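You operate a simulated robot arm through the tools that you are given. There is no shell and no other tool.

You run a simulated robot arm. Do the job below in one go: nothing can be reset, and whatever is moved stays where it is left.

## Task
Blow the grey housing from the carousel clean on HARD.
Fine: bring it round to the white pointer first; lid shut for one run; stand it in the CLEAN tray and leave the lid open. Set down upright: what you pick out.

The check looks at the end state, three seconds after you hand in, the way a careful person would. Anything else that was tipped, shoved, dropped, spilled or broken makes it a failure. Lids that push on must go on centred and level and be pressed home; caps that screw on are set level and turned clockwise until they are tight.

## Robot
A 7-joint arm with a two-finger parallel gripper, fixed in place. Base frame: the origin is on the floor under the middle of its stand, x ahead of it, y to its left, z up; the work surface is at about z = 0.8. Units: m, rad, N and s.
With the tool pointing down near the work surface it reaches from about 0.1 to 0.66 m from the base axis. Its first joint turns from -1.152 to 1.152 rad. Payload 1.57 kg.
Tool frame: the origin (TCP) lies between the finger pads and is the grasp point; the fingertips stand 0.03 m ahead of it; z points along the fingers, y is the line along which they close. Largest opening 0.08 m; finger width 0.017, thickness 0.012; the body of the gripper, 0.04 by 0.082 m, starts 0.08 m behind the TCP.
Orientation is that of the tool frame in the base frame, as [roll, pitch, yaw] about the fixed x, y, z axes, in that order (R = Rz(yaw) Ry(pitch) Rx(roll)). With the fingers straight down and closing along the base's y, the tool's x points along the base's -x, its y along +y and its z along -z.

## Interface
- The arm moves only by the tool nudge_tool. Its argument "increments" is a list of rows, each an object of numbers (a shift or turn left out is 0, a gripper value left out holds the last): "gripper": the finger opening in m, from 0 to 0.08; "tx", "ty", "tz": the shift along the tool's x, y, z in m; "wx", "wy", "wz": the turn, a rotation vector about the tool's x, y, z in degrees. In form: [{"gripper": .., "tx": .., "ty": .., "tz": .., "wx": .., "wy": .., "wz": ..}, ...]. A call has 1 to 20 rows; each row shifts and turns the commanded pose from where the row before left it, along the tool's axes as they then stand. Each row takes 0.2 s and may step no farther than 0.05 m and 0.15 rad from the row before; otherwise, or with a gripper value out of range, the whole call is refused. Where a pose cannot be reached the arm comes as near as it can. A force on the tool above 40 N (or 10 N above the force at the start of the call, whichever is more), or a blocked arm, ends the call early, and 0.2 s more pass. The fingers move at their own pace (about 0.072 m/s each) and stop on an object; they squeeze with about 32 N. The grip force told is the motor's: it shows also when the fingers shut on nothing. Time passes only in rows, and 0.2 s behind the last, so rows that do not move let the fingers close. The reply holds the time, the measured pose of the TCP, the force on the tool along the base axes, the opening and the grip force, in the units named above and with some noise, with the torque about the TCP (base axes, N m) and any sound that the robot's microphone picked up.
- Cameras (640 x 400 px; columns grow to the right, rows downward): "scene" is fixed at [0.0485, 0.4269, 1.4157]; the picture's right is [-0.88, -0.47, 0.00], its down [-0.29, 0.54, -0.79] and it looks along [0.37, -0.69, -0.62] (base axes); focal length 314 px, centre (320, 200). "wrist" rides on the gripper at [0.072, -0.007, -0.122] in the tool frame; the picture's right is [0.09, 1.00, 0.00], its down [-0.84, 0.08, -0.54] and it looks along [-0.54, 0.05, 0.84] (tool axes); focal length 238 px, centre (320, 200).
- snapshot(camera): a new picture of that camera. The clock stands still meanwhile.
- point_at(camera, pixels): there is no depth. For up to 12 entries [column, row, z] of the newest picture of that camera ("zoom" is the newest enlarged one), the place [x, y] in the base frame at which the ray of that pixel passes the height z, good to about 0.002 m, but the place of the scene camera against the robot may be out by one fixed shift of up to 0.018 m in any direction. The clock stands still meanwhile.
- zoom(camera, box): a new picture of the part [left, top, right, bottom] of that camera's present view, enlarged. The clock stands still meanwhile.
- hand_in(): hands the job in; it is judged then, once.

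Open the gripper and draw the arm clear of the work before you hand the job in, unless the task says otherwise.

The tools are called after "Emit:" as a command line: name --argument value ..., lists and objects as JSON in quotes. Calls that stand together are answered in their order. nudge_tool: Moves the arm, as the interface text tells. Its arguments: {"type":"object","properties":{"increments":{"type":"array","items":{"type":"object","properties":{"gripper":{"type":"number"},"tx":{"type":"number"},"ty":{"type":"number"},"tz":{"type":"number"},"wx":{"type":"number"},"wy":{"type":"number"},"wz":{"type":"number"}}}}},"required":["increments"]} The other tools are called the same way: snapshot (camera) takes a picture; point_at (camera, pixels) gives the place at which the rays of pixels pass given heights; zoom (camera, box) takes an enlarged picture of a part of a camera's view; hand_in () hands the job in.

At the start:

```text
clock: 0.0
eef_pos: [0.3542, 0.1619, 1.2293]
tcp_rot: [3.141, 0.001, 3.141]
force: [0.0, -0.1, -0.1]
wrist_torque: [-0.02, -0.03, 0.0]
grip_width: 0.0801
gripper_force: 0.1
```

scene: 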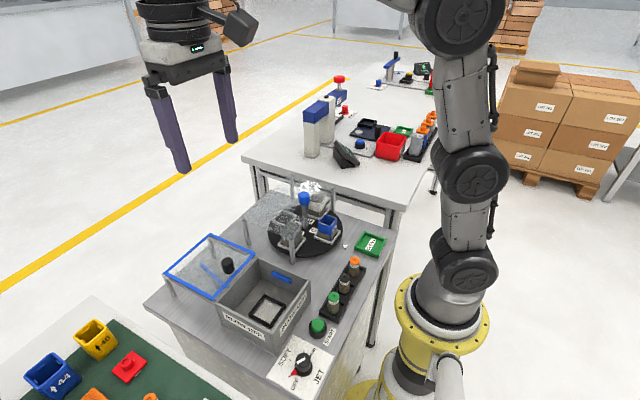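
wrist: 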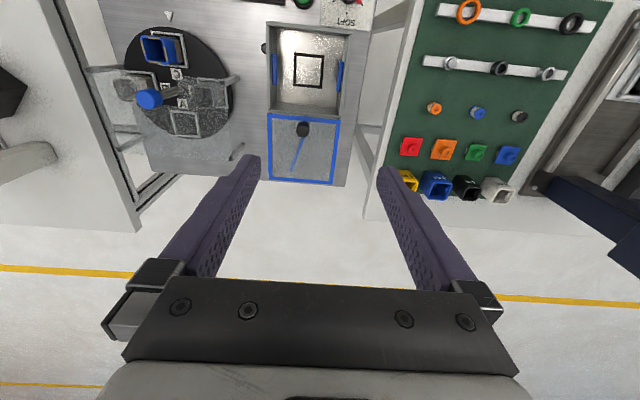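

I start with a closer look at the workstation: carousel near scene pixel (305,225), blow box near (262,300), dial near (303,365).

Emit:
zoom --camera "scene" --box '[230, 170, 400, 276]'

Emit:
zoom --camera "scene" --box '[150, 230, 390, 400]'

Emit:
zoom --camera "wrist" --box '[90, 0, 390, 190]'

```text
3.76 times, centred on (315, 223) of scene
```

zoom: 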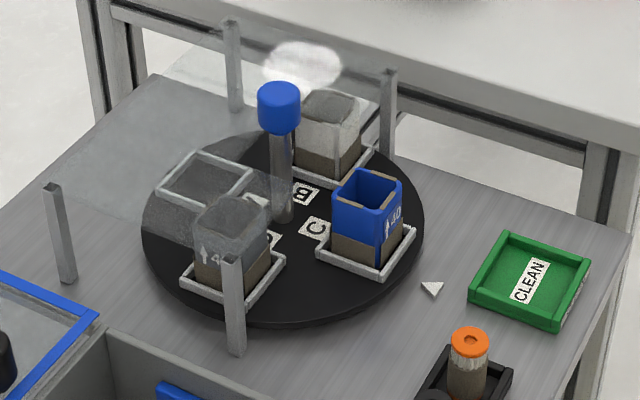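

```text
2.35 times, centred on (270, 315) of scene
```

zoom: 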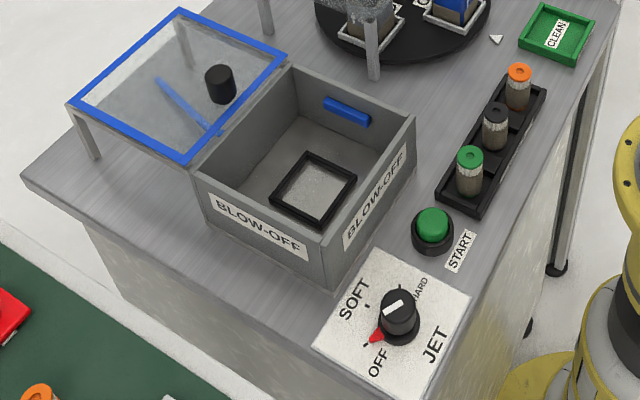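

```text
2.11 times, centred on (240, 95) of wrist
```

zoom: 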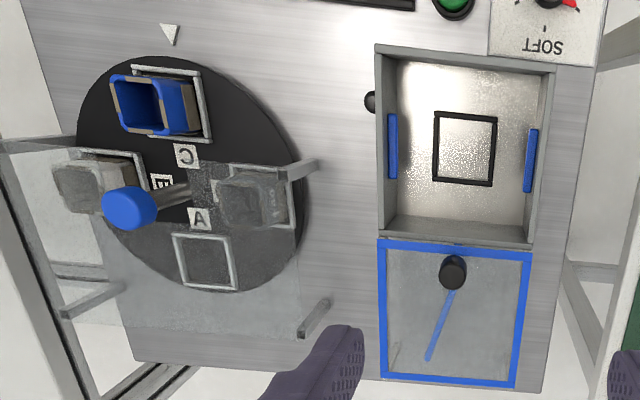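

I ask where the main things are: pointer (168,15), carousel centre, box tray, lid knob, start button and dial from both cameras.

Emit:
point_at --camera "wrist" --pixels '[[168, 15, 0.8], [181, 85, 0.81], [148, 98, 0.95], [160, 48, 0.85], [309, 70, 0.81], [302, 129, 0.9], [275, 25, 0.9], [348, 27, 0.9], [271, 110, 0.9], [341, 113, 0.9], [303, 5, 0.82], [186, 122, 0.81]]'

Emit:
point_at --camera "scene" --pixels '[[346, 246, 0.8], [306, 228, 0.81], [304, 199, 0.95], [328, 222, 0.86], [370, 244, 0.8], [268, 310, 0.81], [228, 264, 0.92], [317, 325, 0.83], [304, 360, 0.84], [354, 262, 0.86], [344, 281, 0.86], [333, 298, 0.86]]'

```text
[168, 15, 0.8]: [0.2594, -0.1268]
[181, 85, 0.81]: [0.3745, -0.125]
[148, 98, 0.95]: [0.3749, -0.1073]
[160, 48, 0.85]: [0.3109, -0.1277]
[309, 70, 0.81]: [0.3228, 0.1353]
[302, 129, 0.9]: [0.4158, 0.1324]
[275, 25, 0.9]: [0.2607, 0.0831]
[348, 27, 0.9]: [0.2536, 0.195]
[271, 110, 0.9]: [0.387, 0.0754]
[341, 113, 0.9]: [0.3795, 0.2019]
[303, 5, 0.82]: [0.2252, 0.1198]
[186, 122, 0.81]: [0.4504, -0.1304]
```

```text
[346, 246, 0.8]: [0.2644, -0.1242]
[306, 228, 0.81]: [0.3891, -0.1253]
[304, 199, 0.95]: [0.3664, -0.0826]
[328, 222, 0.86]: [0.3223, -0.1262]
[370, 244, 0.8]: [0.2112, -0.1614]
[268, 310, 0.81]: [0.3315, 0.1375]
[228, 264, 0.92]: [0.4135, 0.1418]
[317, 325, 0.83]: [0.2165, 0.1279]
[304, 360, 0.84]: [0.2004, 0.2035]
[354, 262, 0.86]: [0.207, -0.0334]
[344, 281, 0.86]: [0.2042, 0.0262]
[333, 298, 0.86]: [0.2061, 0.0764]
```

The two views agree to roughly 1.5 cm. I move the arm above and behind the carousel, staying high, to see the housings better.

Emit:
nudge_tool --increments '[{"tx": 0.01925, "ty": -0.03525, "tz": 0.01}, {"tx": 0.01925, "ty": -0.03525, "tz": 0.01}, {"tx": 0.01925, "ty": -0.03525, "tz": 0.01}, {"tx": 0.01925, "ty": -0.03525, "tz": 0.01}, {"tx": 0.01925, "ty": -0.03525, "tz": 0.01}, {"tx": 0.01925, "ty": -0.03525, "tz": 0.01}, {"tx": 0.01925, "ty": -0.03525, "tz": 0.01}, {"tx": 0.01925, "ty": -0.03525, "tz": 0.01}]'

Emit:
snapshot --camera "wrist"

Emit:
snapshot --camera "scene"

```text
clock: 1.8
eef_pos: [0.2019, -0.1217, 1.1486]
tcp_rot: [3.141, 0.001, -3.141]
force: [-0.2, -0.5, -1.0]
wrist_torque: [-0.03, 0.02, 0.02]
grip_width: 0.0798
gripper_force: 0.0
```

```text
taken
```

wrist: 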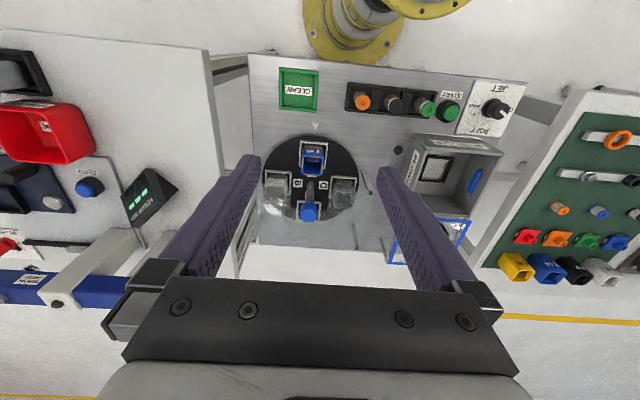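

```text
taken
```

scene: 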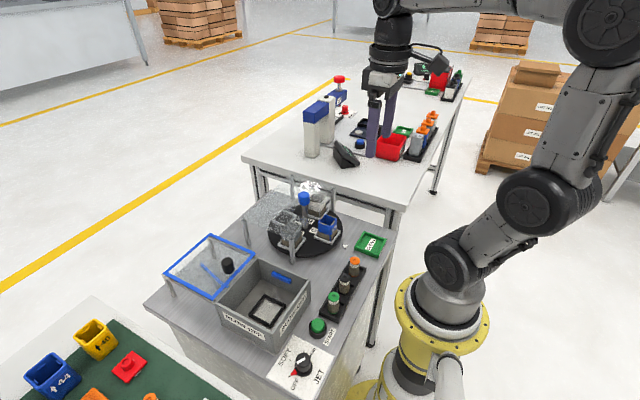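

The wrist view shows the carousel at (313,190). I zoom in on it.

Emit:
zoom --camera "wrist" --box '[240, 110, 400, 240]'

Emit:
zoom --camera "wrist" --box '[340, 60, 530, 270]'

Emit:
zoom --camera "scene" --box '[260, 170, 350, 256]'

```text
3.08 times, centred on (320, 175) of wrist
```

zoom: 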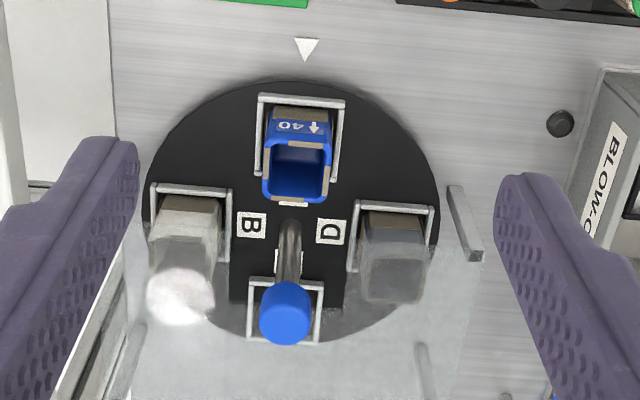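

```text
1.90 times, centred on (435, 165) of wrist
```

zoom: 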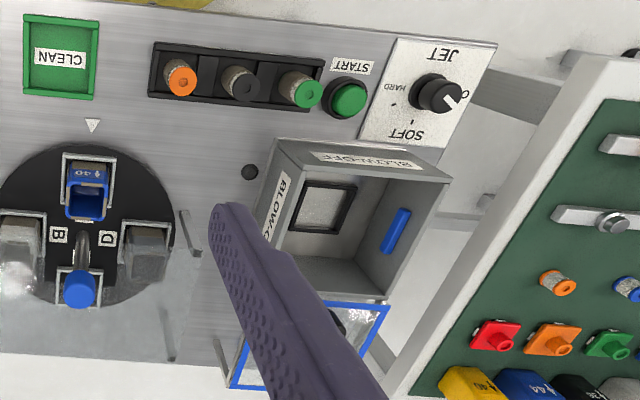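

```text
4.65 times, centred on (305, 213) of scene
```

zoom: 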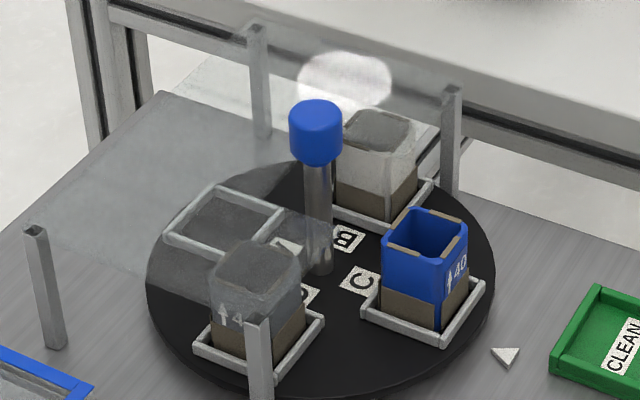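

D's housing at zoom (392,260) looks grey and B's at (187,240) looks whitish, but both are seen through the cover. I lower the arm in front of the cover and tilt the camera forward to look beneath it.

Emit:
nudge_tool --increments '[{"tz": 0.035}, {"tz": 0.035}, {"tz": 0.035}, {"tz": 0.03}, {"wy": -7.5}, {"wy": -7.5}, {"wy": -7.5}, {"wy": -7.5}]'

Emit:
snapshot --camera "wrist"

Emit:
zoom --camera "wrist" --box '[160, 60, 480, 260]'

```text
clock: 3.6
eef_pos: [0.2001, -0.1221, 1.0124]
tcp_rot: [-3.139, 0.525, 3.142]
force: [0.3, 0.9, -0.7]
wrist_torque: [0.01, -0.02, -0.01]
grip_width: 0.0802
gripper_force: 0.0
```

```text
taken
```

wrist: 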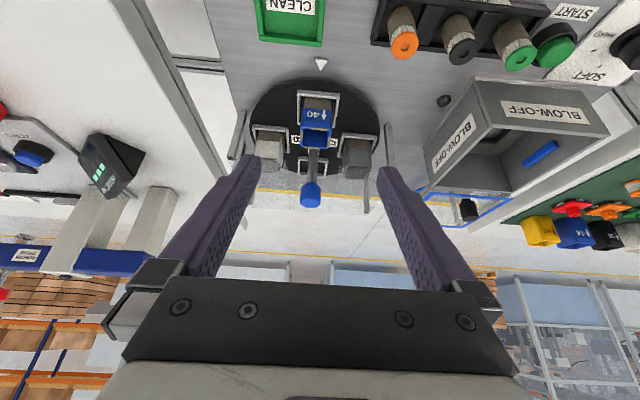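

```text
2.00 times, centred on (320, 160) of wrist
```

zoom: 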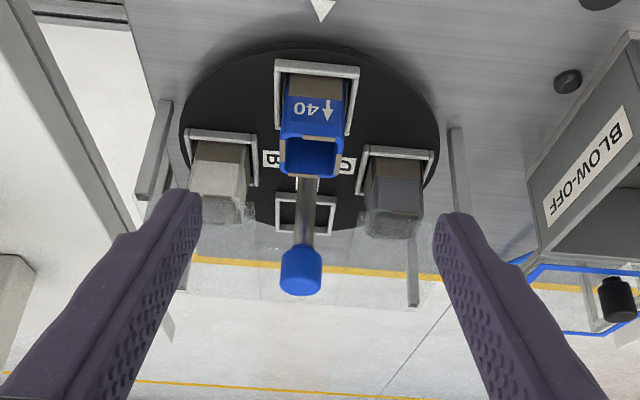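

Seen under the cover's edge, B (zoom 218,180) looks off-white and D (zoom 393,200) grey. I zoom further to be sure.

Emit:
zoom --camera "wrist" --box '[240, 80, 400, 180]'

Emit:
zoom --camera "wrist" --box '[400, 0, 640, 240]'

```text
4.00 times, centred on (320, 130) of wrist
```

zoom: 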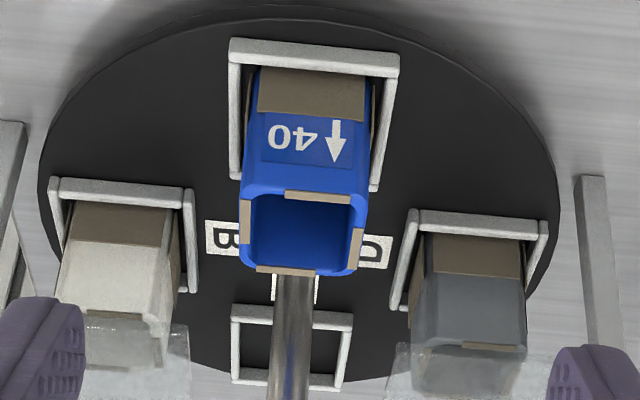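

```text
1.67 times, centred on (520, 120) of wrist
```

zoom: 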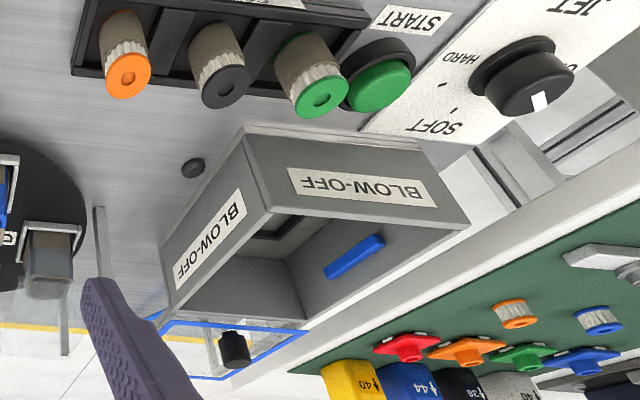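

D holds the grey housing (zoom 468,290) and sits a quarter turn counterclockwise (seen from above) from the pointer. I measure cover height and knob height before turning the blue knob.

Emit:
point_at --camera "scene" --pixels '[[292.4, 262.9, 0.8], [291.7, 238.8, 0.88], [291.7, 238.8, 0.9], [291.7, 238.8, 0.92], [334, 209, 0.8], [334, 188, 0.88], [334, 188, 0.9]]'

Emit:
zoom --camera "scene" --box '[240, 170, 360, 280]'

Emit:
point_at --camera "wrist" --pixels '[[311, 195, 0.92], [321, 63, 0.8], [290, 8, 0.8], [382, 20, 0.8], [435, 123, 0.8]]'

```text
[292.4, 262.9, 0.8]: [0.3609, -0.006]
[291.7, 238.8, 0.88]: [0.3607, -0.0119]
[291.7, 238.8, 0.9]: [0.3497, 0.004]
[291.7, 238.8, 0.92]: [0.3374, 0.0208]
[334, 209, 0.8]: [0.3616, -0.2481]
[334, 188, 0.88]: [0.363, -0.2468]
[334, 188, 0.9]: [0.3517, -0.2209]
```

```text
3.64 times, centred on (300, 225) of scene
```

zoom: 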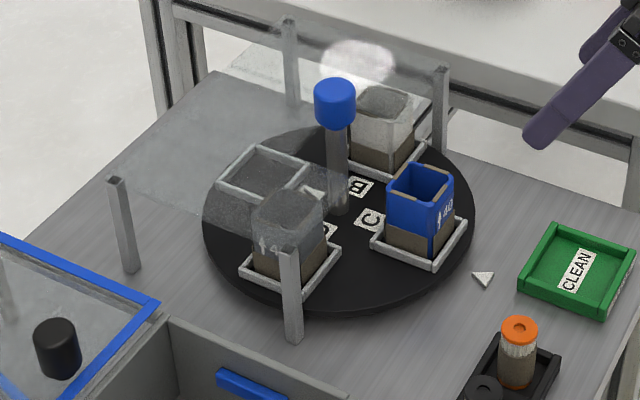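

```text
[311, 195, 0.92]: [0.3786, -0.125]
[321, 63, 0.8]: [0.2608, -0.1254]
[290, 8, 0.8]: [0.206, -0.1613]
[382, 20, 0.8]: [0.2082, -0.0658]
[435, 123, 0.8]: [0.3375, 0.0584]
```

Cover height is about 0.883 and the knob centre about (0.38,-0.125,0.92), clear above the cover. I straighten the tool and go over the knob, staying above it.

Emit:
nudge_tool --increments '[{"wy": 7.5}, {"wy": 7.5}, {"wy": 7.5}, {"wy": 7.5}, {"tz": -0.03}, {"tx": -0.045, "ty": -0.0007}, {"tx": -0.045, "ty": -0.0007}, {"tx": -0.045, "ty": -0.0007}, {"tx": -0.045, "ty": -0.0007}]'

Emit:
snapshot --camera "wrist"

Emit:
snapshot --camera "scene"

```text
clock: 5.6
eef_pos: [0.3798, -0.1239, 1.0471]
tcp_rot: [-3.141, 0.002, 3.14]
force: [-0.1, -0.3, 0.6]
wrist_torque: [0.01, -0.02, -0.04]
grip_width: 0.0799
gripper_force: 0.0
```

```text
taken
```

wrist: 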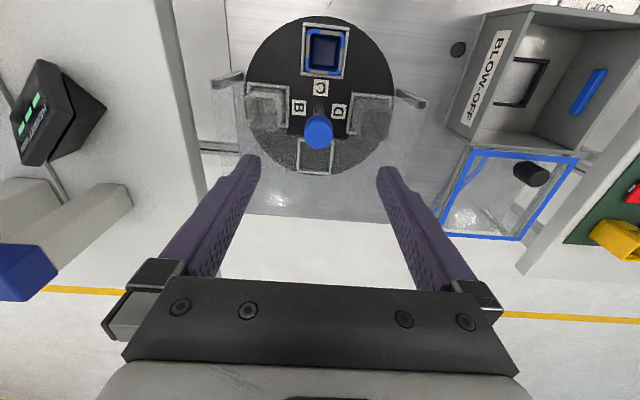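

```text
taken
```

scene: 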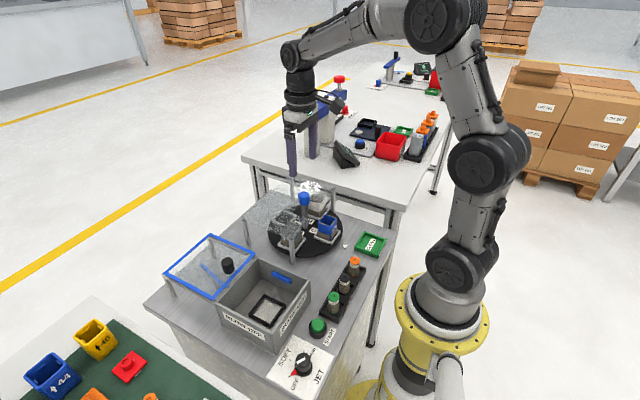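

Emit:
zoom --camera "wrist" --box '[220, 10, 420, 210]'

Emit:
point_at --camera "wrist" --pixels '[[318, 125, 0.935], [319, 132, 0.92], [325, 52, 0.86], [318, 155, 0.81], [318, 97, 0.815]]'

```text
2.00 times, centred on (320, 110) of wrist
```

zoom: 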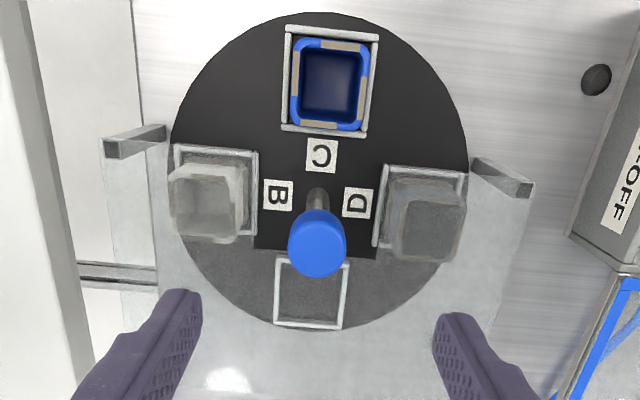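

```text
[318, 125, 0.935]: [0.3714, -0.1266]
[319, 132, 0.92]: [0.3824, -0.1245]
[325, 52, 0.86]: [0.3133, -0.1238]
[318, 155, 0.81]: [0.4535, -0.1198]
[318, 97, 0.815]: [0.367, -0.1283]
```

I check the platter's rim points to pin down the rotation axis, using pixels (321,16), (319,176), (245,95), (394,95) and the knob top (318,134).

Emit:
point_at --camera "wrist" --pixels '[[321, 16, 0.81], [319, 176, 0.81], [245, 95, 0.81], [394, 95, 0.81], [318, 134, 0.935], [318, 134, 0.93], [319, 138, 0.935]]'

```text
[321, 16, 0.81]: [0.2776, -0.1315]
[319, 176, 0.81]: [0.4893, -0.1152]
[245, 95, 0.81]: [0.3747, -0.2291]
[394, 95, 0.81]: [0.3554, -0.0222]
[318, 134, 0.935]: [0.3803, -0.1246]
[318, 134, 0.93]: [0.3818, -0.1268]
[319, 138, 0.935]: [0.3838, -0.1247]
```

The axis is at about (0.382,-0.1255). I pre-turn the fingers 45° clockwise, then lower them round the knob with tips staying above 0.90, without closing yet.

Emit:
nudge_tool --increments '[{"tx": -0.0022, "ty": -0.0016}, {"wz": 7.5}, {"wz": 7.5}, {"wz": 7.5}, {"wz": 7.5}, {"wz": 7.5}, {"wz": 7.5}, {"tz": 0.035}, {"tz": 0.035}, {"tz": 0.025}, {"tz": 0.014}]'

Emit:
snapshot --camera "wrist"

Emit:
zoom --camera "scene" --box '[240, 140, 370, 260]'

```text
clock: 8.0
eef_pos: [0.3841, -0.1241, 0.9346]
tcp_rot: [-3.141, -0.002, 2.357]
force: [-0.1, 0.3, -0.5]
wrist_torque: [0.02, 0.01, -0.02]
grip_width: 0.08
gripper_force: 0.0
```

```text
taken
```

wrist: 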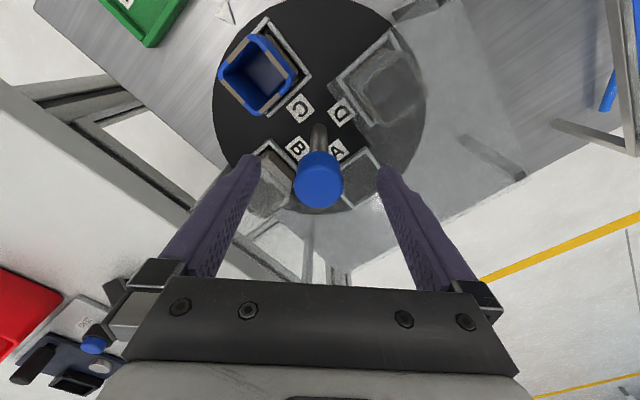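

```text
3.33 times, centred on (305, 200) of scene
```

zoom: 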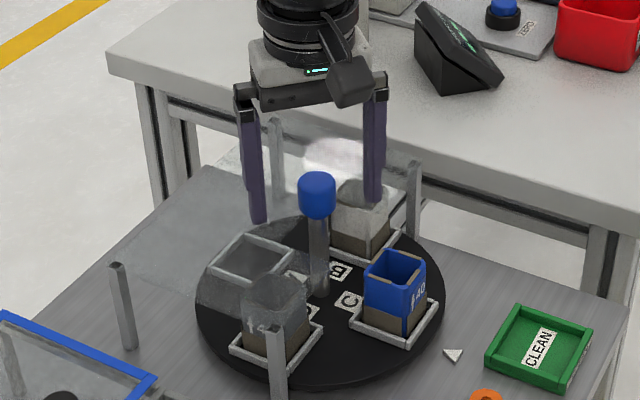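

The knob (wrist 319,180) sits midway between the fingers and at the right depth. I close on it.

Emit:
nudge_tool --increments '[{"gripper": 0.0}, {}, {}, {}]'

Emit:
snapshot --camera "wrist"

```text
clock: 9.0
eef_pos: [0.3818, -0.126, 0.9346]
tcp_rot: [-3.14, -0.001, 2.357]
force: [-6.3, -7.8, -1.2]
wrist_torque: [-0.06, -0.2, 0.05]
grip_width: 0.0289
gripper_force: 38.4
```

```text
taken
```

wrist: 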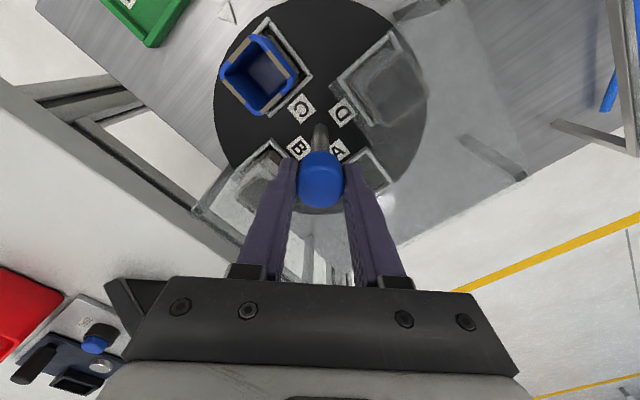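

The knob is held (width 0.0289), and the measured position gives the axis as (0.3818,-0.126). I centre the command on it and turn the first 30° counterclockwise gently.

Emit:
nudge_tool --increments '[{"ty": -0.003}, {"wz": -3}, {"wz": -5}, {"wz": -5}, {"wz": -5}, {"wz": -5}, {"wz": -5}, {"wz": -2}, {}]'

Emit:
snapshot --camera "wrist"

Emit:
zoom --camera "scene" --box '[240, 140, 370, 260]'

```text
clock: 10.1
eef_pos: [0.3836, -0.1254, 0.9359]
tcp_rot: [3.136, 0.004, 2.593]
force: [6.9, 4.4, -2.2]
wrist_torque: [-0.59, 0.55, -0.17]
grip_width: 0.0297
gripper_force: 39.3
stopped in row 5: the force on the tool passed its limit at 41 N (the readings are from after the stop); the commanded pose is now the measured one
```

```text
taken
```

wrist: 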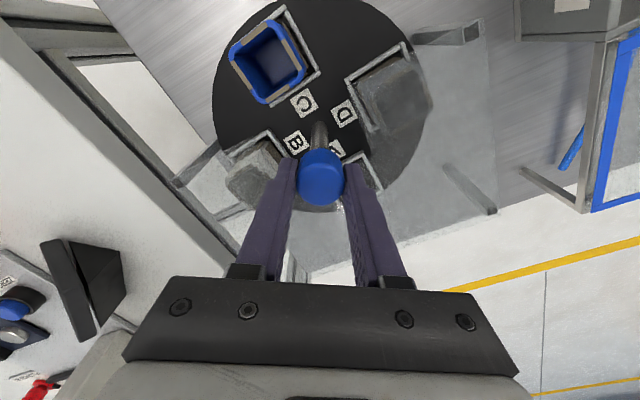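

```text
3.33 times, centred on (305, 200) of scene
```

zoom: 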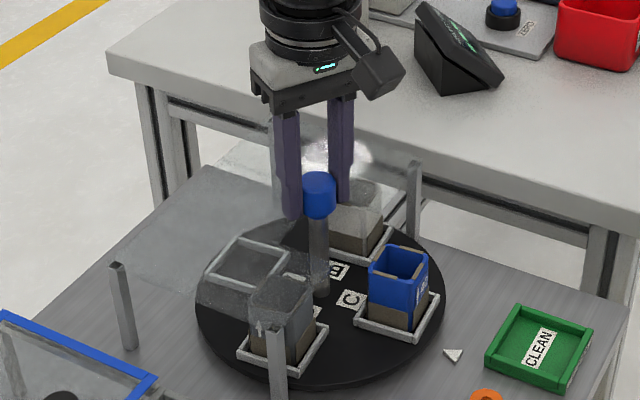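

The turn stopped at about 13° from a force spike; the platter did turn (D now nearer the front). I continue in smaller steps to see how the load behaves.

Emit:
nudge_tool --increments '[{}, {"wz": -2}, {"wz": -2}, {"wz": -2}, {}]'

```text
clock: 11.3
eef_pos: [0.3845, -0.1258, 0.9349]
tcp_rot: [3.135, 0.008, 2.7]
force: [9.4, 14.0, 1.2]
wrist_torque: [-0.31, 0.29, -0.26]
grip_width: 0.0296
gripper_force: 38.8
```

The platter follows; the side load lies along the closing axis (about 17 N), so I shift the tool a little along +y of the tool and read the force again.

Emit:
nudge_tool --increments '[{"ty": 0.0015}, {}, {}]'

Emit:
zoom --camera "scene" --box '[240, 140, 370, 260]'

```text
clock: 12.1
eef_pos: [0.3851, -0.1258, 0.9349]
tcp_rot: [3.136, 0.009, 2.699]
force: [9.7, 0.7, 5.3]
wrist_torque: [-0.32, 0.72, -0.04]
grip_width: 0.0298
gripper_force: 39.2
```

```text
3.33 times, centred on (305, 200) of scene
```

zoom: 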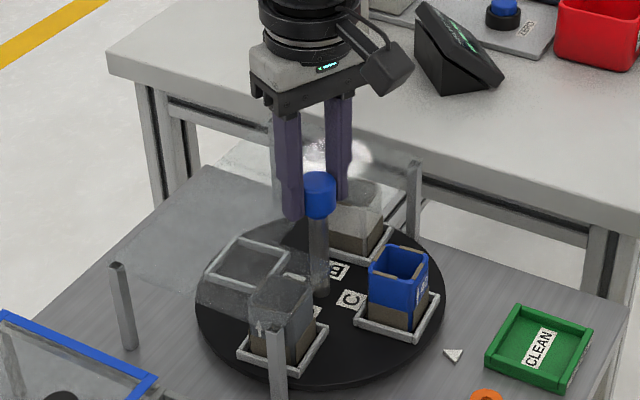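

The platter seems not to have moved further between the last two scene views, so I check the wrist view for its angle against the fingers.

Emit:
zoom --camera "wrist" --box '[180, 0, 460, 220]'

Emit:
snapshot --camera "scene"

```text
1.82 times, centred on (320, 110) of wrist
```

zoom: 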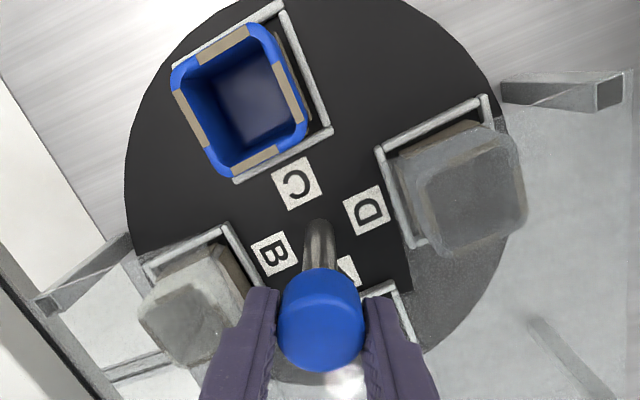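

```text
taken
```

scene: 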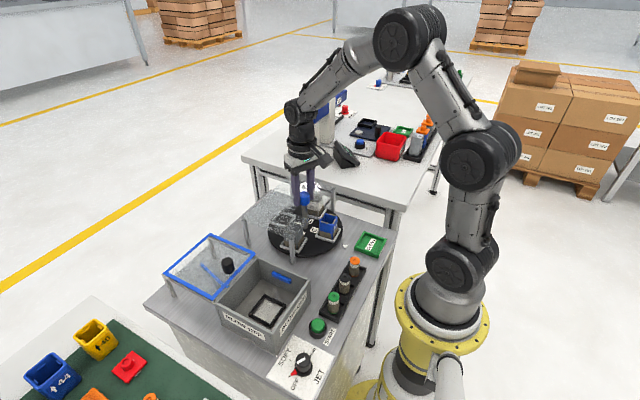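

The finger angle changed 20° but the platter only about 5°, so the knob slipped in the fingers. I release a little, look whether the platter springs back, and will regrip centred.

Emit:
nudge_tool --increments '[{"gripper": 0.045}, {}, {}]'

Emit:
zoom --camera "wrist" --box '[180, 0, 460, 220]'

Emit:
zoom --camera "scene" --box '[240, 140, 370, 260]'

```text
clock: 12.9
eef_pos: [0.3825, -0.1253, 0.9347]
tcp_rot: [3.136, 0.005, 2.699]
force: [-0.2, 0.9, 0.1]
wrist_torque: [0.02, 0.03, -0.01]
grip_width: 0.0451
gripper_force: 0.1
```

```text
1.82 times, centred on (320, 110) of wrist
```

zoom: 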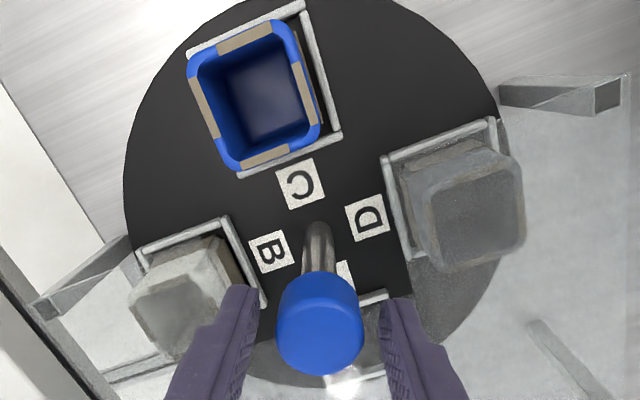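

```text
3.33 times, centred on (305, 200) of scene
```

zoom: 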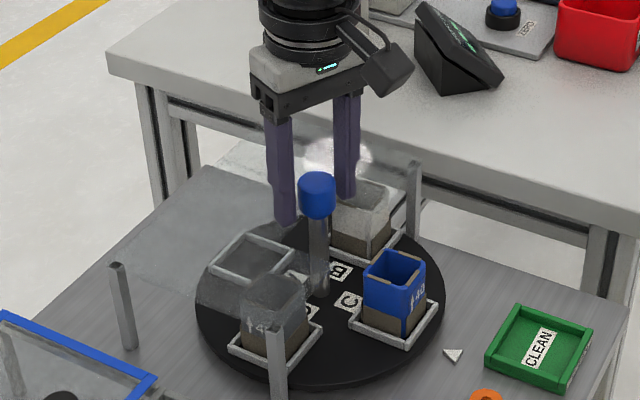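

The platter sprang back to its detent on release. I regrip here and turn in small steps, reading the torque, to learn how strong the detent is.

Emit:
nudge_tool --increments '[{"gripper": 0.0}, {}, {}, {}]'

Emit:
nudge_tool --increments '[{"wz": -1.5}, {"wz": -1.5}]'

Emit:
nudge_tool --increments '[{"wz": -1.5}, {"wz": -1.5}]'

```text
clock: 13.9
eef_pos: [0.3844, -0.1262, 0.9344]
tcp_rot: [3.135, 0.005, 2.7]
force: [-2.0, -5.2, 0.6]
wrist_torque: [-0.7, 0.36, 0.04]
grip_width: 0.0299
gripper_force: 38.9
```

```text
clock: 14.5
eef_pos: [0.3831, -0.1259, 0.9352]
tcp_rot: [3.136, 0.004, 2.751]
force: [-2.1, -3.8, -1.1]
wrist_torque: [-0.65, 0.19, -0.03]
grip_width: 0.0297
gripper_force: 38.9
```

```text
clock: 15.1
eef_pos: [0.383, -0.1263, 0.9353]
tcp_rot: [3.137, 0.006, 2.803]
force: [1.3, -3.9, -11.7]
wrist_torque: [-0.73, -0.36, -0.18]
grip_width: 0.0296
gripper_force: 38.9
```

Torque builds slowly (-0.18 after 6°). I continue stepping and then look at the platter.

Emit:
nudge_tool --increments '[{"wz": -1.5}, {"wz": -1.5}]'

Emit:
nudge_tool --increments '[{"wz": -1.5}, {"wz": -1.5}]'

Emit:
zoom --camera "wrist" --box '[180, 0, 460, 220]'

```text
clock: 15.7
eef_pos: [0.3827, -0.1263, 0.9355]
tcp_rot: [3.138, 0.005, 2.857]
force: [-3.0, -5.6, -3.6]
wrist_torque: [-0.38, 0.71, -0.21]
grip_width: 0.0296
gripper_force: 39.2
```

```text
clock: 16.3
eef_pos: [0.3834, -0.1259, 0.9362]
tcp_rot: [3.136, 0.005, 2.909]
force: [-4.2, -5.9, -4.6]
wrist_torque: [-0.62, 0.56, -0.07]
grip_width: 0.0293
gripper_force: 39.3
```

```text
1.82 times, centred on (320, 110) of wrist
```

zoom: 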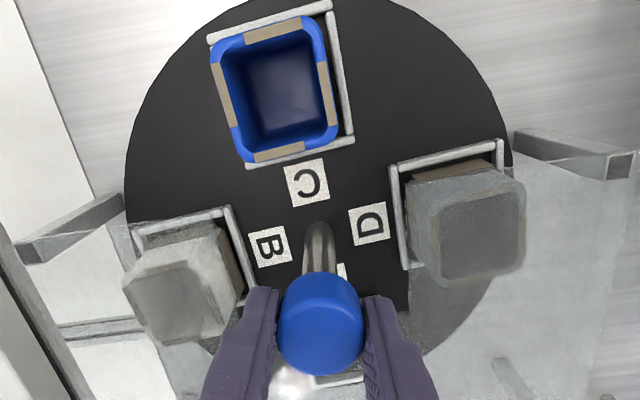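

The knob slips at about 0.2 N·m while the platter barely leaves its detent, and the tool is tilted about 0.4°. I release, level the tool, return to the 45° pre-turn and will try once more with a faster turn.

Emit:
nudge_tool --increments '[{"gripper": 0.05}, {}, {"wx": 0.32, "wy": 0.29}, {"wz": 7}, {"wz": 7}, {"wz": 7}, {"wz": 7}, {"wz": 4}, {}]'

```text
clock: 18.3
eef_pos: [0.3831, -0.1264, 0.9362]
tcp_rot: [-3.141, 0.002, 2.349]
force: [-0.2, -0.1, 0.5]
wrist_torque: [0.06, 0.01, 0.02]
grip_width: 0.0498
gripper_force: 0.0
```

Levelled at (0.3831,-0.1264). I lower 3 mm, grip again and read the balance.

Emit:
nudge_tool --increments '[{"tz": 0.003}, {"gripper": 0.0}, {}, {}, {}]'

```text
clock: 19.5
eef_pos: [0.3822, -0.1257, 0.9321]
tcp_rot: [3.141, 0.001, 2.351]
force: [-5.1, -4.9, 2.9]
wrist_torque: [0.18, 0.11, -0.04]
grip_width: 0.0288
gripper_force: 38.6
```

Grip is clean now (0.0288, small side load). I turn counterclockwise in full-size steps.

Emit:
nudge_tool --increments '[{"ty": -0.001}, {"wz": -4}, {"wz": -8}, {"wz": -8}, {"wz": -8}, {"wz": -8}, {"wz": -8}, {"wz": -8}, {"wz": -8}]'

Emit:
zoom --camera "wrist" --box '[180, 0, 460, 220]'

Emit:
zoom --camera "scene" --box '[240, 140, 370, 260]'

```text
clock: 21.5
eef_pos: [0.3831, -0.1249, 0.932]
tcp_rot: [3.139, 0.0, -2.885]
force: [2.1, 25.3, 5.0]
wrist_torque: [0.11, 0.12, -0.21]
grip_width: 0.0294
gripper_force: 38.6
```

```text
1.82 times, centred on (320, 110) of wrist
```

zoom: 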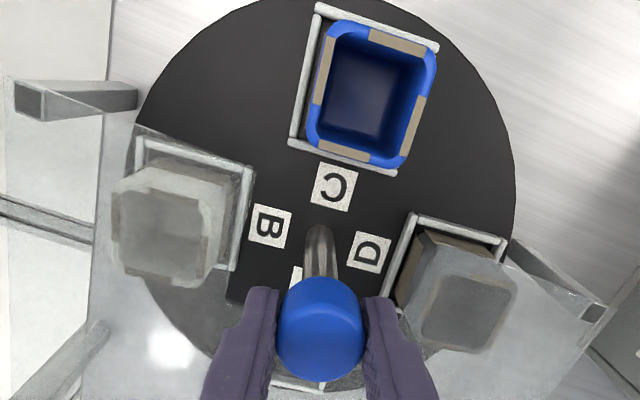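

```text
3.33 times, centred on (305, 200) of scene
```

zoom: 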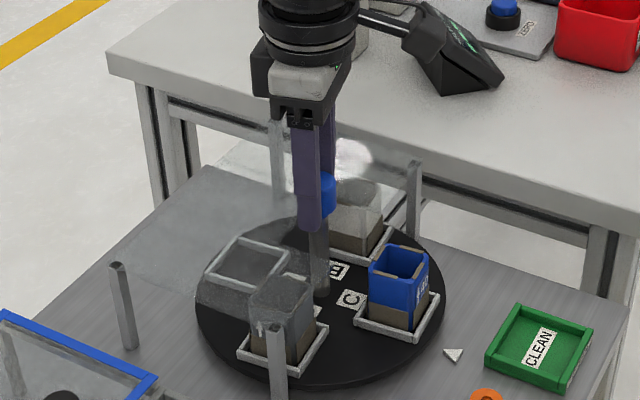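

The knob again slips (platter only ~5° off). I test whether the knob needs pressing: release, rise above it, close the fingers and press its top very gently.

Emit:
nudge_tool --increments '[{"gripper": 0.06}, {}, {}, {"tz": -0.03}, {"tz": -0.03}, {"wz": 7.7}, {"wz": 7, "gripper": 0.0}, {}, {}, {}]'

Emit:
zoom --camera "scene" --box '[240, 140, 370, 260]'

Emit:
snapshot --camera "wrist"

```text
clock: 23.7
eef_pos: [0.3826, -0.1254, 0.9923]
tcp_rot: [-3.141, -0.001, 3.138]
force: [0.2, 1.0, -0.3]
wrist_torque: [0.01, 0.01, -0.02]
grip_width: 0.0
gripper_force: 21.2
```

```text
3.33 times, centred on (305, 200) of scene
```

zoom: 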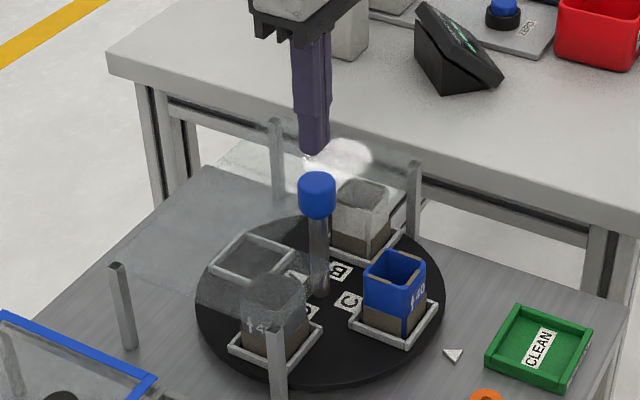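

```text
taken
```

wrist: 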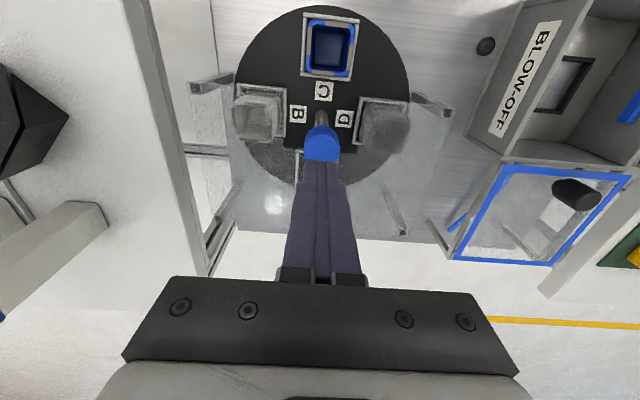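

The platter is back home and the closed fingertips are above the knob. I lower in small steps until light contact.

Emit:
nudge_tool --increments '[{"tz": 0.015}, {"tz": 0.004}, {"tz": 0.003}, {"tz": 0.002}, {"tz": 0.002}, {}]'

```text
clock: 25.1
eef_pos: [0.3841, -0.1265, 0.9669]
tcp_rot: [-3.14, 0.001, 3.139]
force: [0.2, 0.2, -0.2]
wrist_torque: [0.02, -0.04, -0.02]
grip_width: 0.0
gripper_force: 21.4
```

Emit:
nudge_tool --increments '[{"tz": 0.002}, {"tz": 0.002}, {"tz": 0.002}, {}]'

```text
clock: 26.2
eef_pos: [0.3842, -0.1267, 0.9641]
tcp_rot: [-3.14, 0.005, 3.14]
force: [-3.0, 1.6, 5.1]
wrist_torque: [0.05, 0.12, 0.03]
grip_width: 0.0
gripper_force: 21.7
stopped in row 4: the force on the tool passed its limit at 41 N (the readings are from after the stop); the commanded pose is now the measured one
```

The knob top is rigid at z≈0.935, so it is no push-button; the detent is simply stronger than finger friction on the knob. I'll push the platter by the outer rim of tray C instead: first move to the free gap beside it at (0.315,-0.075), still above the platter.

Emit:
nudge_tool --increments '[{"tz": -0.025}, {"tx": 0.035, "ty": 0.026}, {"tx": 0.034, "ty": 0.0255}, {"tz": 0.035}, {"tz": 0.035}, {"tz": 0.03}, {}]'

Emit:
snapshot --camera "wrist"

Emit:
zoom --camera "scene" --box '[240, 160, 370, 280]'

```text
clock: 27.8
eef_pos: [0.3151, -0.0769, 0.8883]
tcp_rot: [-3.14, 0.002, 3.14]
force: [1.1, -0.6, 0.2]
wrist_torque: [0.03, -0.02, -0.02]
grip_width: 0.0
gripper_force: 21.1
```

```text
taken
```

wrist: 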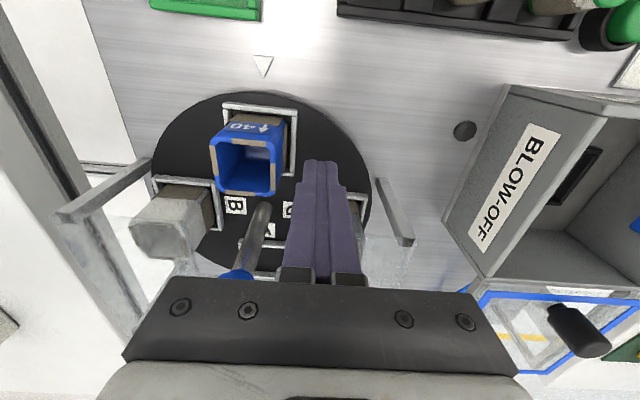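

```text
3.33 times, centred on (305, 220) of scene
```

zoom: 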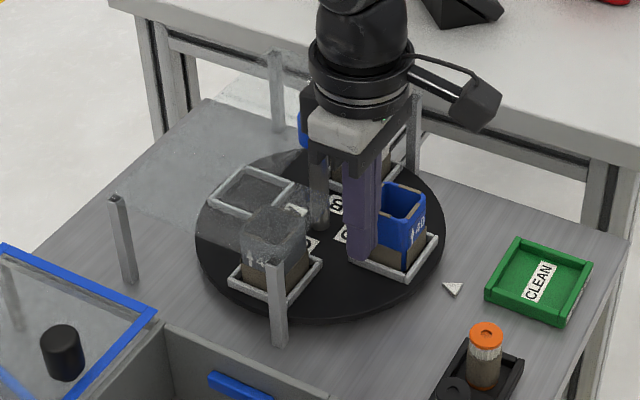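

The closed fingers stand in the gap beside tray C. I lower them further, slowing down near the platter.

Emit:
nudge_tool --increments '[{"tz": 0.02}, {"tz": 0.01}, {"tz": 0.004}, {}]'

Emit:
zoom --camera "wrist" --box '[200, 80, 400, 220]'

Emit:
zoom --camera "scene" --box '[280, 200, 350, 260]'

```text
clock: 28.8
eef_pos: [0.315, -0.0754, 0.8547]
tcp_rot: [-3.139, 0.004, 3.139]
force: [0.7, -0.2, 1.0]
wrist_torque: [0.01, 0.01, -0.01]
grip_width: 0.0
gripper_force: 21.5
```

```text
2.86 times, centred on (300, 150) of wrist
```

zoom: 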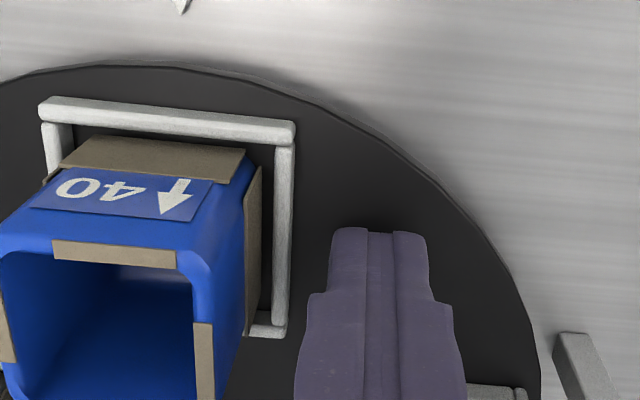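

```text
6.67 times, centred on (315, 230) of scene
```

zoom: 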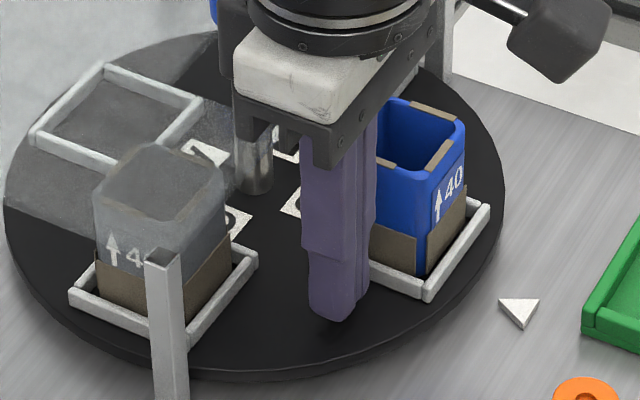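

The tip is at z≈0.825 with tray rim to its -y side. I keep lowering in 2 mm steps, watching the force.

Emit:
nudge_tool --increments '[{"tz": 0.002}, {"tz": 0.002}, {}]'

Emit:
nudge_tool --increments '[{"tz": 0.0015}, {"tz": 0.0015}, {}]'

Emit:
zoom --camera "scene" --box '[280, 200, 350, 260]'

```text
clock: 29.6
eef_pos: [0.3158, -0.0749, 0.8492]
tcp_rot: [-3.139, 0.003, 3.139]
force: [-0.2, -0.1, 0.3]
wrist_torque: [-0.02, 0.05, -0.02]
grip_width: 0.0001
gripper_force: 21.0
```

```text
clock: 30.4
eef_pos: [0.3148, -0.075, 0.8476]
tcp_rot: [-3.14, 0.006, 3.14]
force: [-6.5, 2.2, 20.7]
wrist_torque: [0.1, 0.41, -0.2]
grip_width: 0.0
gripper_force: 21.1
```

```text
6.67 times, centred on (315, 230) of scene
```

zoom: 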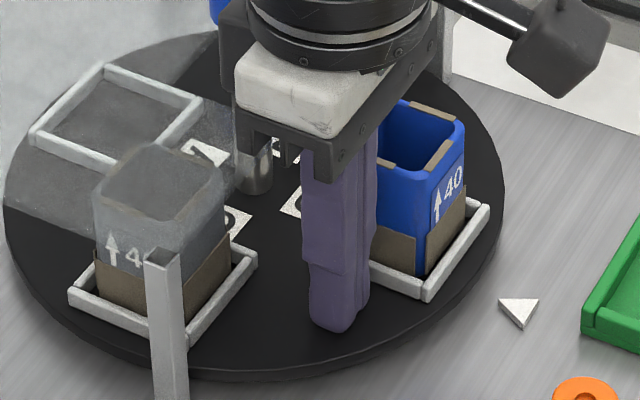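

Contact with the platter at tip z≈0.8175. I lift 2.5 mm and move toward the rim of tray C until it just touches.

Emit:
nudge_tool --increments '[{"tz": -0.003}, {"ty": -0.005}, {"ty": -0.003}, {}]'

Emit:
zoom --camera "wrist" --box '[200, 80, 400, 220]'

```text
clock: 31.4
eef_pos: [0.3139, -0.0831, 0.8493]
tcp_rot: [-3.139, 0.004, 3.14]
force: [0.3, -0.2, 0.4]
wrist_torque: [0.0, -0.01, 0.02]
grip_width: 0.0
gripper_force: 21.8
```

```text
2.86 times, centred on (300, 150) of wrist
```

zoom: 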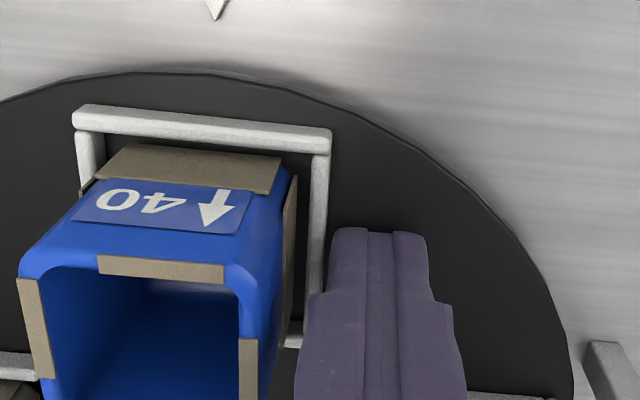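

The finger is a millimetre or so from the rim. I push along the arc about the carousel axis, turning the tool with it, for the first 12°.

Emit:
nudge_tool --increments '[{"tx": 0.00279, "ty": -0.00489, "wz": -4}, {"tx": 0.00279, "ty": -0.00489, "wz": -4}, {"tx": 0.00279, "ty": -0.00489, "wz": -4}]'

Emit:
zoom --camera "scene" --box '[260, 180, 370, 280]'

```text
clock: 32.3
eef_pos: [0.3091, -0.0925, 0.8513]
tcp_rot: [3.139, 0.005, -2.938]
force: [3.6, 12.8, 0.4]
wrist_torque: [0.31, -0.06, -0.04]
grip_width: 0.0
gripper_force: 21.3
stopped in row 3: the force on the tool passed its limit at 45 N (the readings are from after the stop); the commanded pose is now the measured one
```

```text
4.00 times, centred on (315, 230) of scene
```

zoom: 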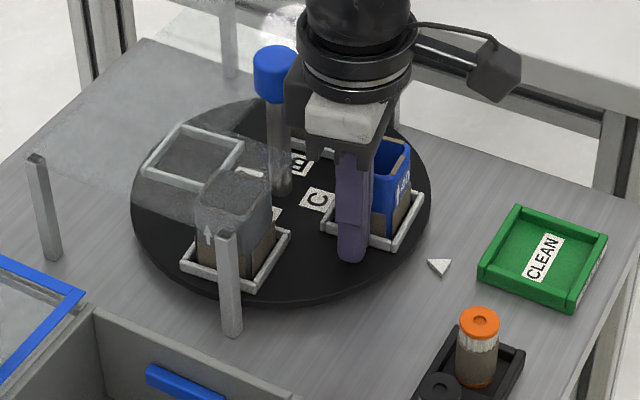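

The rim push hit 45 N with only ~6–7° of turn, so counterclockwise is held hard (a stop or ratchet), not just a light detent. I back off, lift out and check the platter from above before trying the clockwise direction.

Emit:
nudge_tool --increments '[{"ty": 0.004}, {"ty": 0.006}, {"tz": -0.035}, {"tz": -0.035}, {"tz": -0.04}, {"tz": -0.04}, {"tz": -0.02}, {"wz": 6}, {"wz": 5.5}, {}]'

Emit:
snapshot --camera "wrist"

Emit:
zoom --camera "scene" --box '[260, 180, 370, 280]'

```text
clock: 34.5
eef_pos: [0.3053, -0.0853, 1.0206]
tcp_rot: [3.14, 0.006, -3.14]
force: [-0.3, 0.5, 0.0]
wrist_torque: [0.03, 0.02, -0.03]
grip_width: 0.0
gripper_force: 21.1
```

```text
taken
```

wrist: 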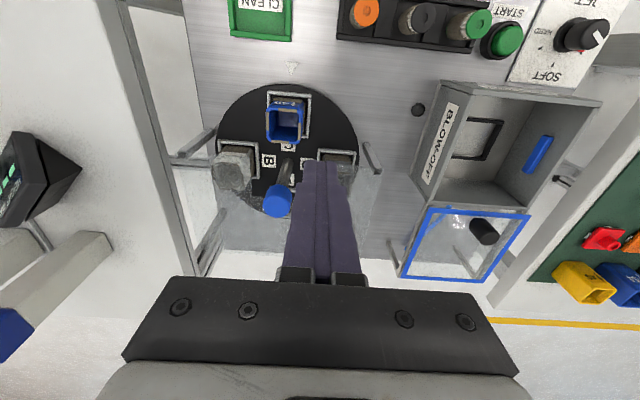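

```text
4.00 times, centred on (315, 230) of scene
```

zoom: 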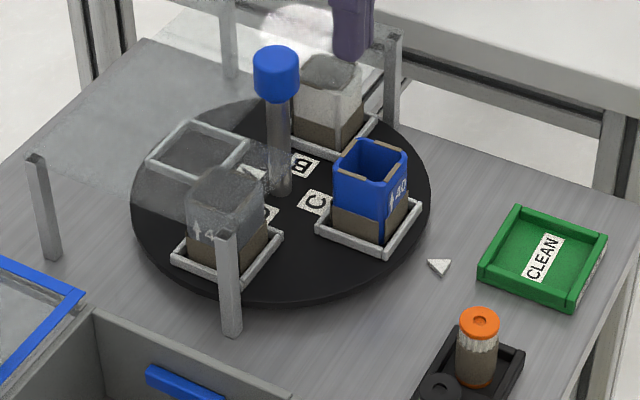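

The platter returned home. I go to the knob again, pre-turned the other way, to test the clockwise direction.

Emit:
nudge_tool --increments '[{"wy": 0.34, "gripper": 0.08}, {"tx": -0.0386, "ty": -0.0202}, {"tx": -0.0386, "ty": -0.02}, {"wz": -7.5}, {"wz": -7.5}, {"wz": -7.5}, {"wz": -7.5}, {"wz": -7.5}, {"wz": -7.5}, {"tz": 0.035}, {"tz": 0.035}, {"tz": 0.018}, {}]'

Emit:
snapshot --camera "wrist"

```text
clock: 37.3
eef_pos: [0.3817, -0.1229, 0.9338]
tcp_rot: [3.14, 0.0, -2.354]
force: [-0.6, -0.3, 0.4]
wrist_torque: [0.01, 0.0, 0.03]
grip_width: 0.08
gripper_force: 0.0
```

```text
taken
```

wrist: 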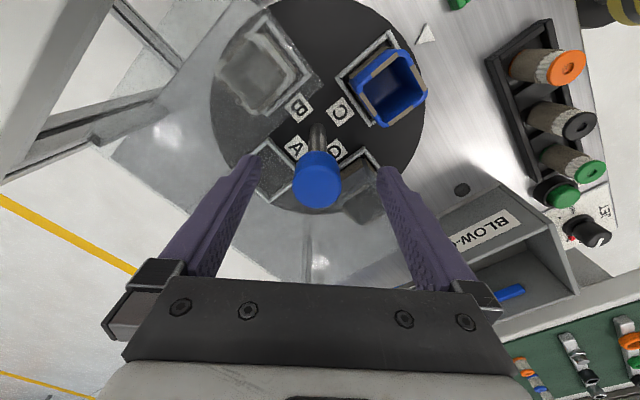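

Knob at (317,180) between the fingers. I centre by 2 mm, close, and turn clockwise a first 20°.

Emit:
nudge_tool --increments '[{"ty": -0.002}, {"gripper": 0.0}, {}, {}, {}]'

Emit:
nudge_tool --increments '[{"wz": 3}, {"wz": 4}, {"wz": 4}, {"wz": 4}]'

Emit:
zoom --camera "scene" --box '[260, 180, 370, 280]'

```text
clock: 38.5
eef_pos: [0.383, -0.1243, 0.9326]
tcp_rot: [3.135, 0.001, -2.353]
force: [-8.1, 7.8, 2.7]
wrist_torque: [-0.5, -0.5, 0.0]
grip_width: 0.029
gripper_force: 38.3
```

```text
clock: 39.5
eef_pos: [0.3823, -0.1243, 0.9325]
tcp_rot: [3.138, 0.002, -2.618]
force: [-9.4, 18.5, 13.5]
wrist_torque: [-0.47, 0.37, 0.02]
grip_width: 0.0289
gripper_force: 38.8
```

```text
4.00 times, centred on (315, 230) of scene
```

zoom: 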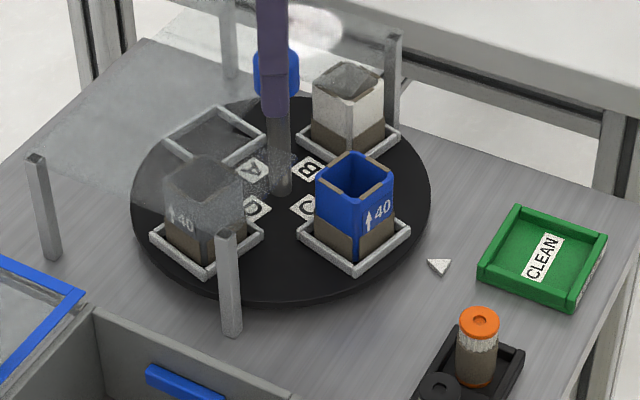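

Clockwise the platter turns freely (one-way ratchet), about 15° so far. D must therefore come round 270° clockwise; I ease the side load and carry on to the first quarter.

Emit:
nudge_tool --increments '[{"ty": 0.0015}, {"wz": 4}, {"wz": 5}, {"wz": 5}, {"wz": 5}, {"wz": 5}, {"wz": 5}, {"wz": 5}]'

```text
clock: 41.3
eef_pos: [0.3821, -0.125, 0.9331]
tcp_rot: [3.141, 0.001, 3.074]
force: [-12.3, -4.8, 23.4]
wrist_torque: [-0.07, 0.32, 0.05]
grip_width: 0.0288
gripper_force: 38.5
```

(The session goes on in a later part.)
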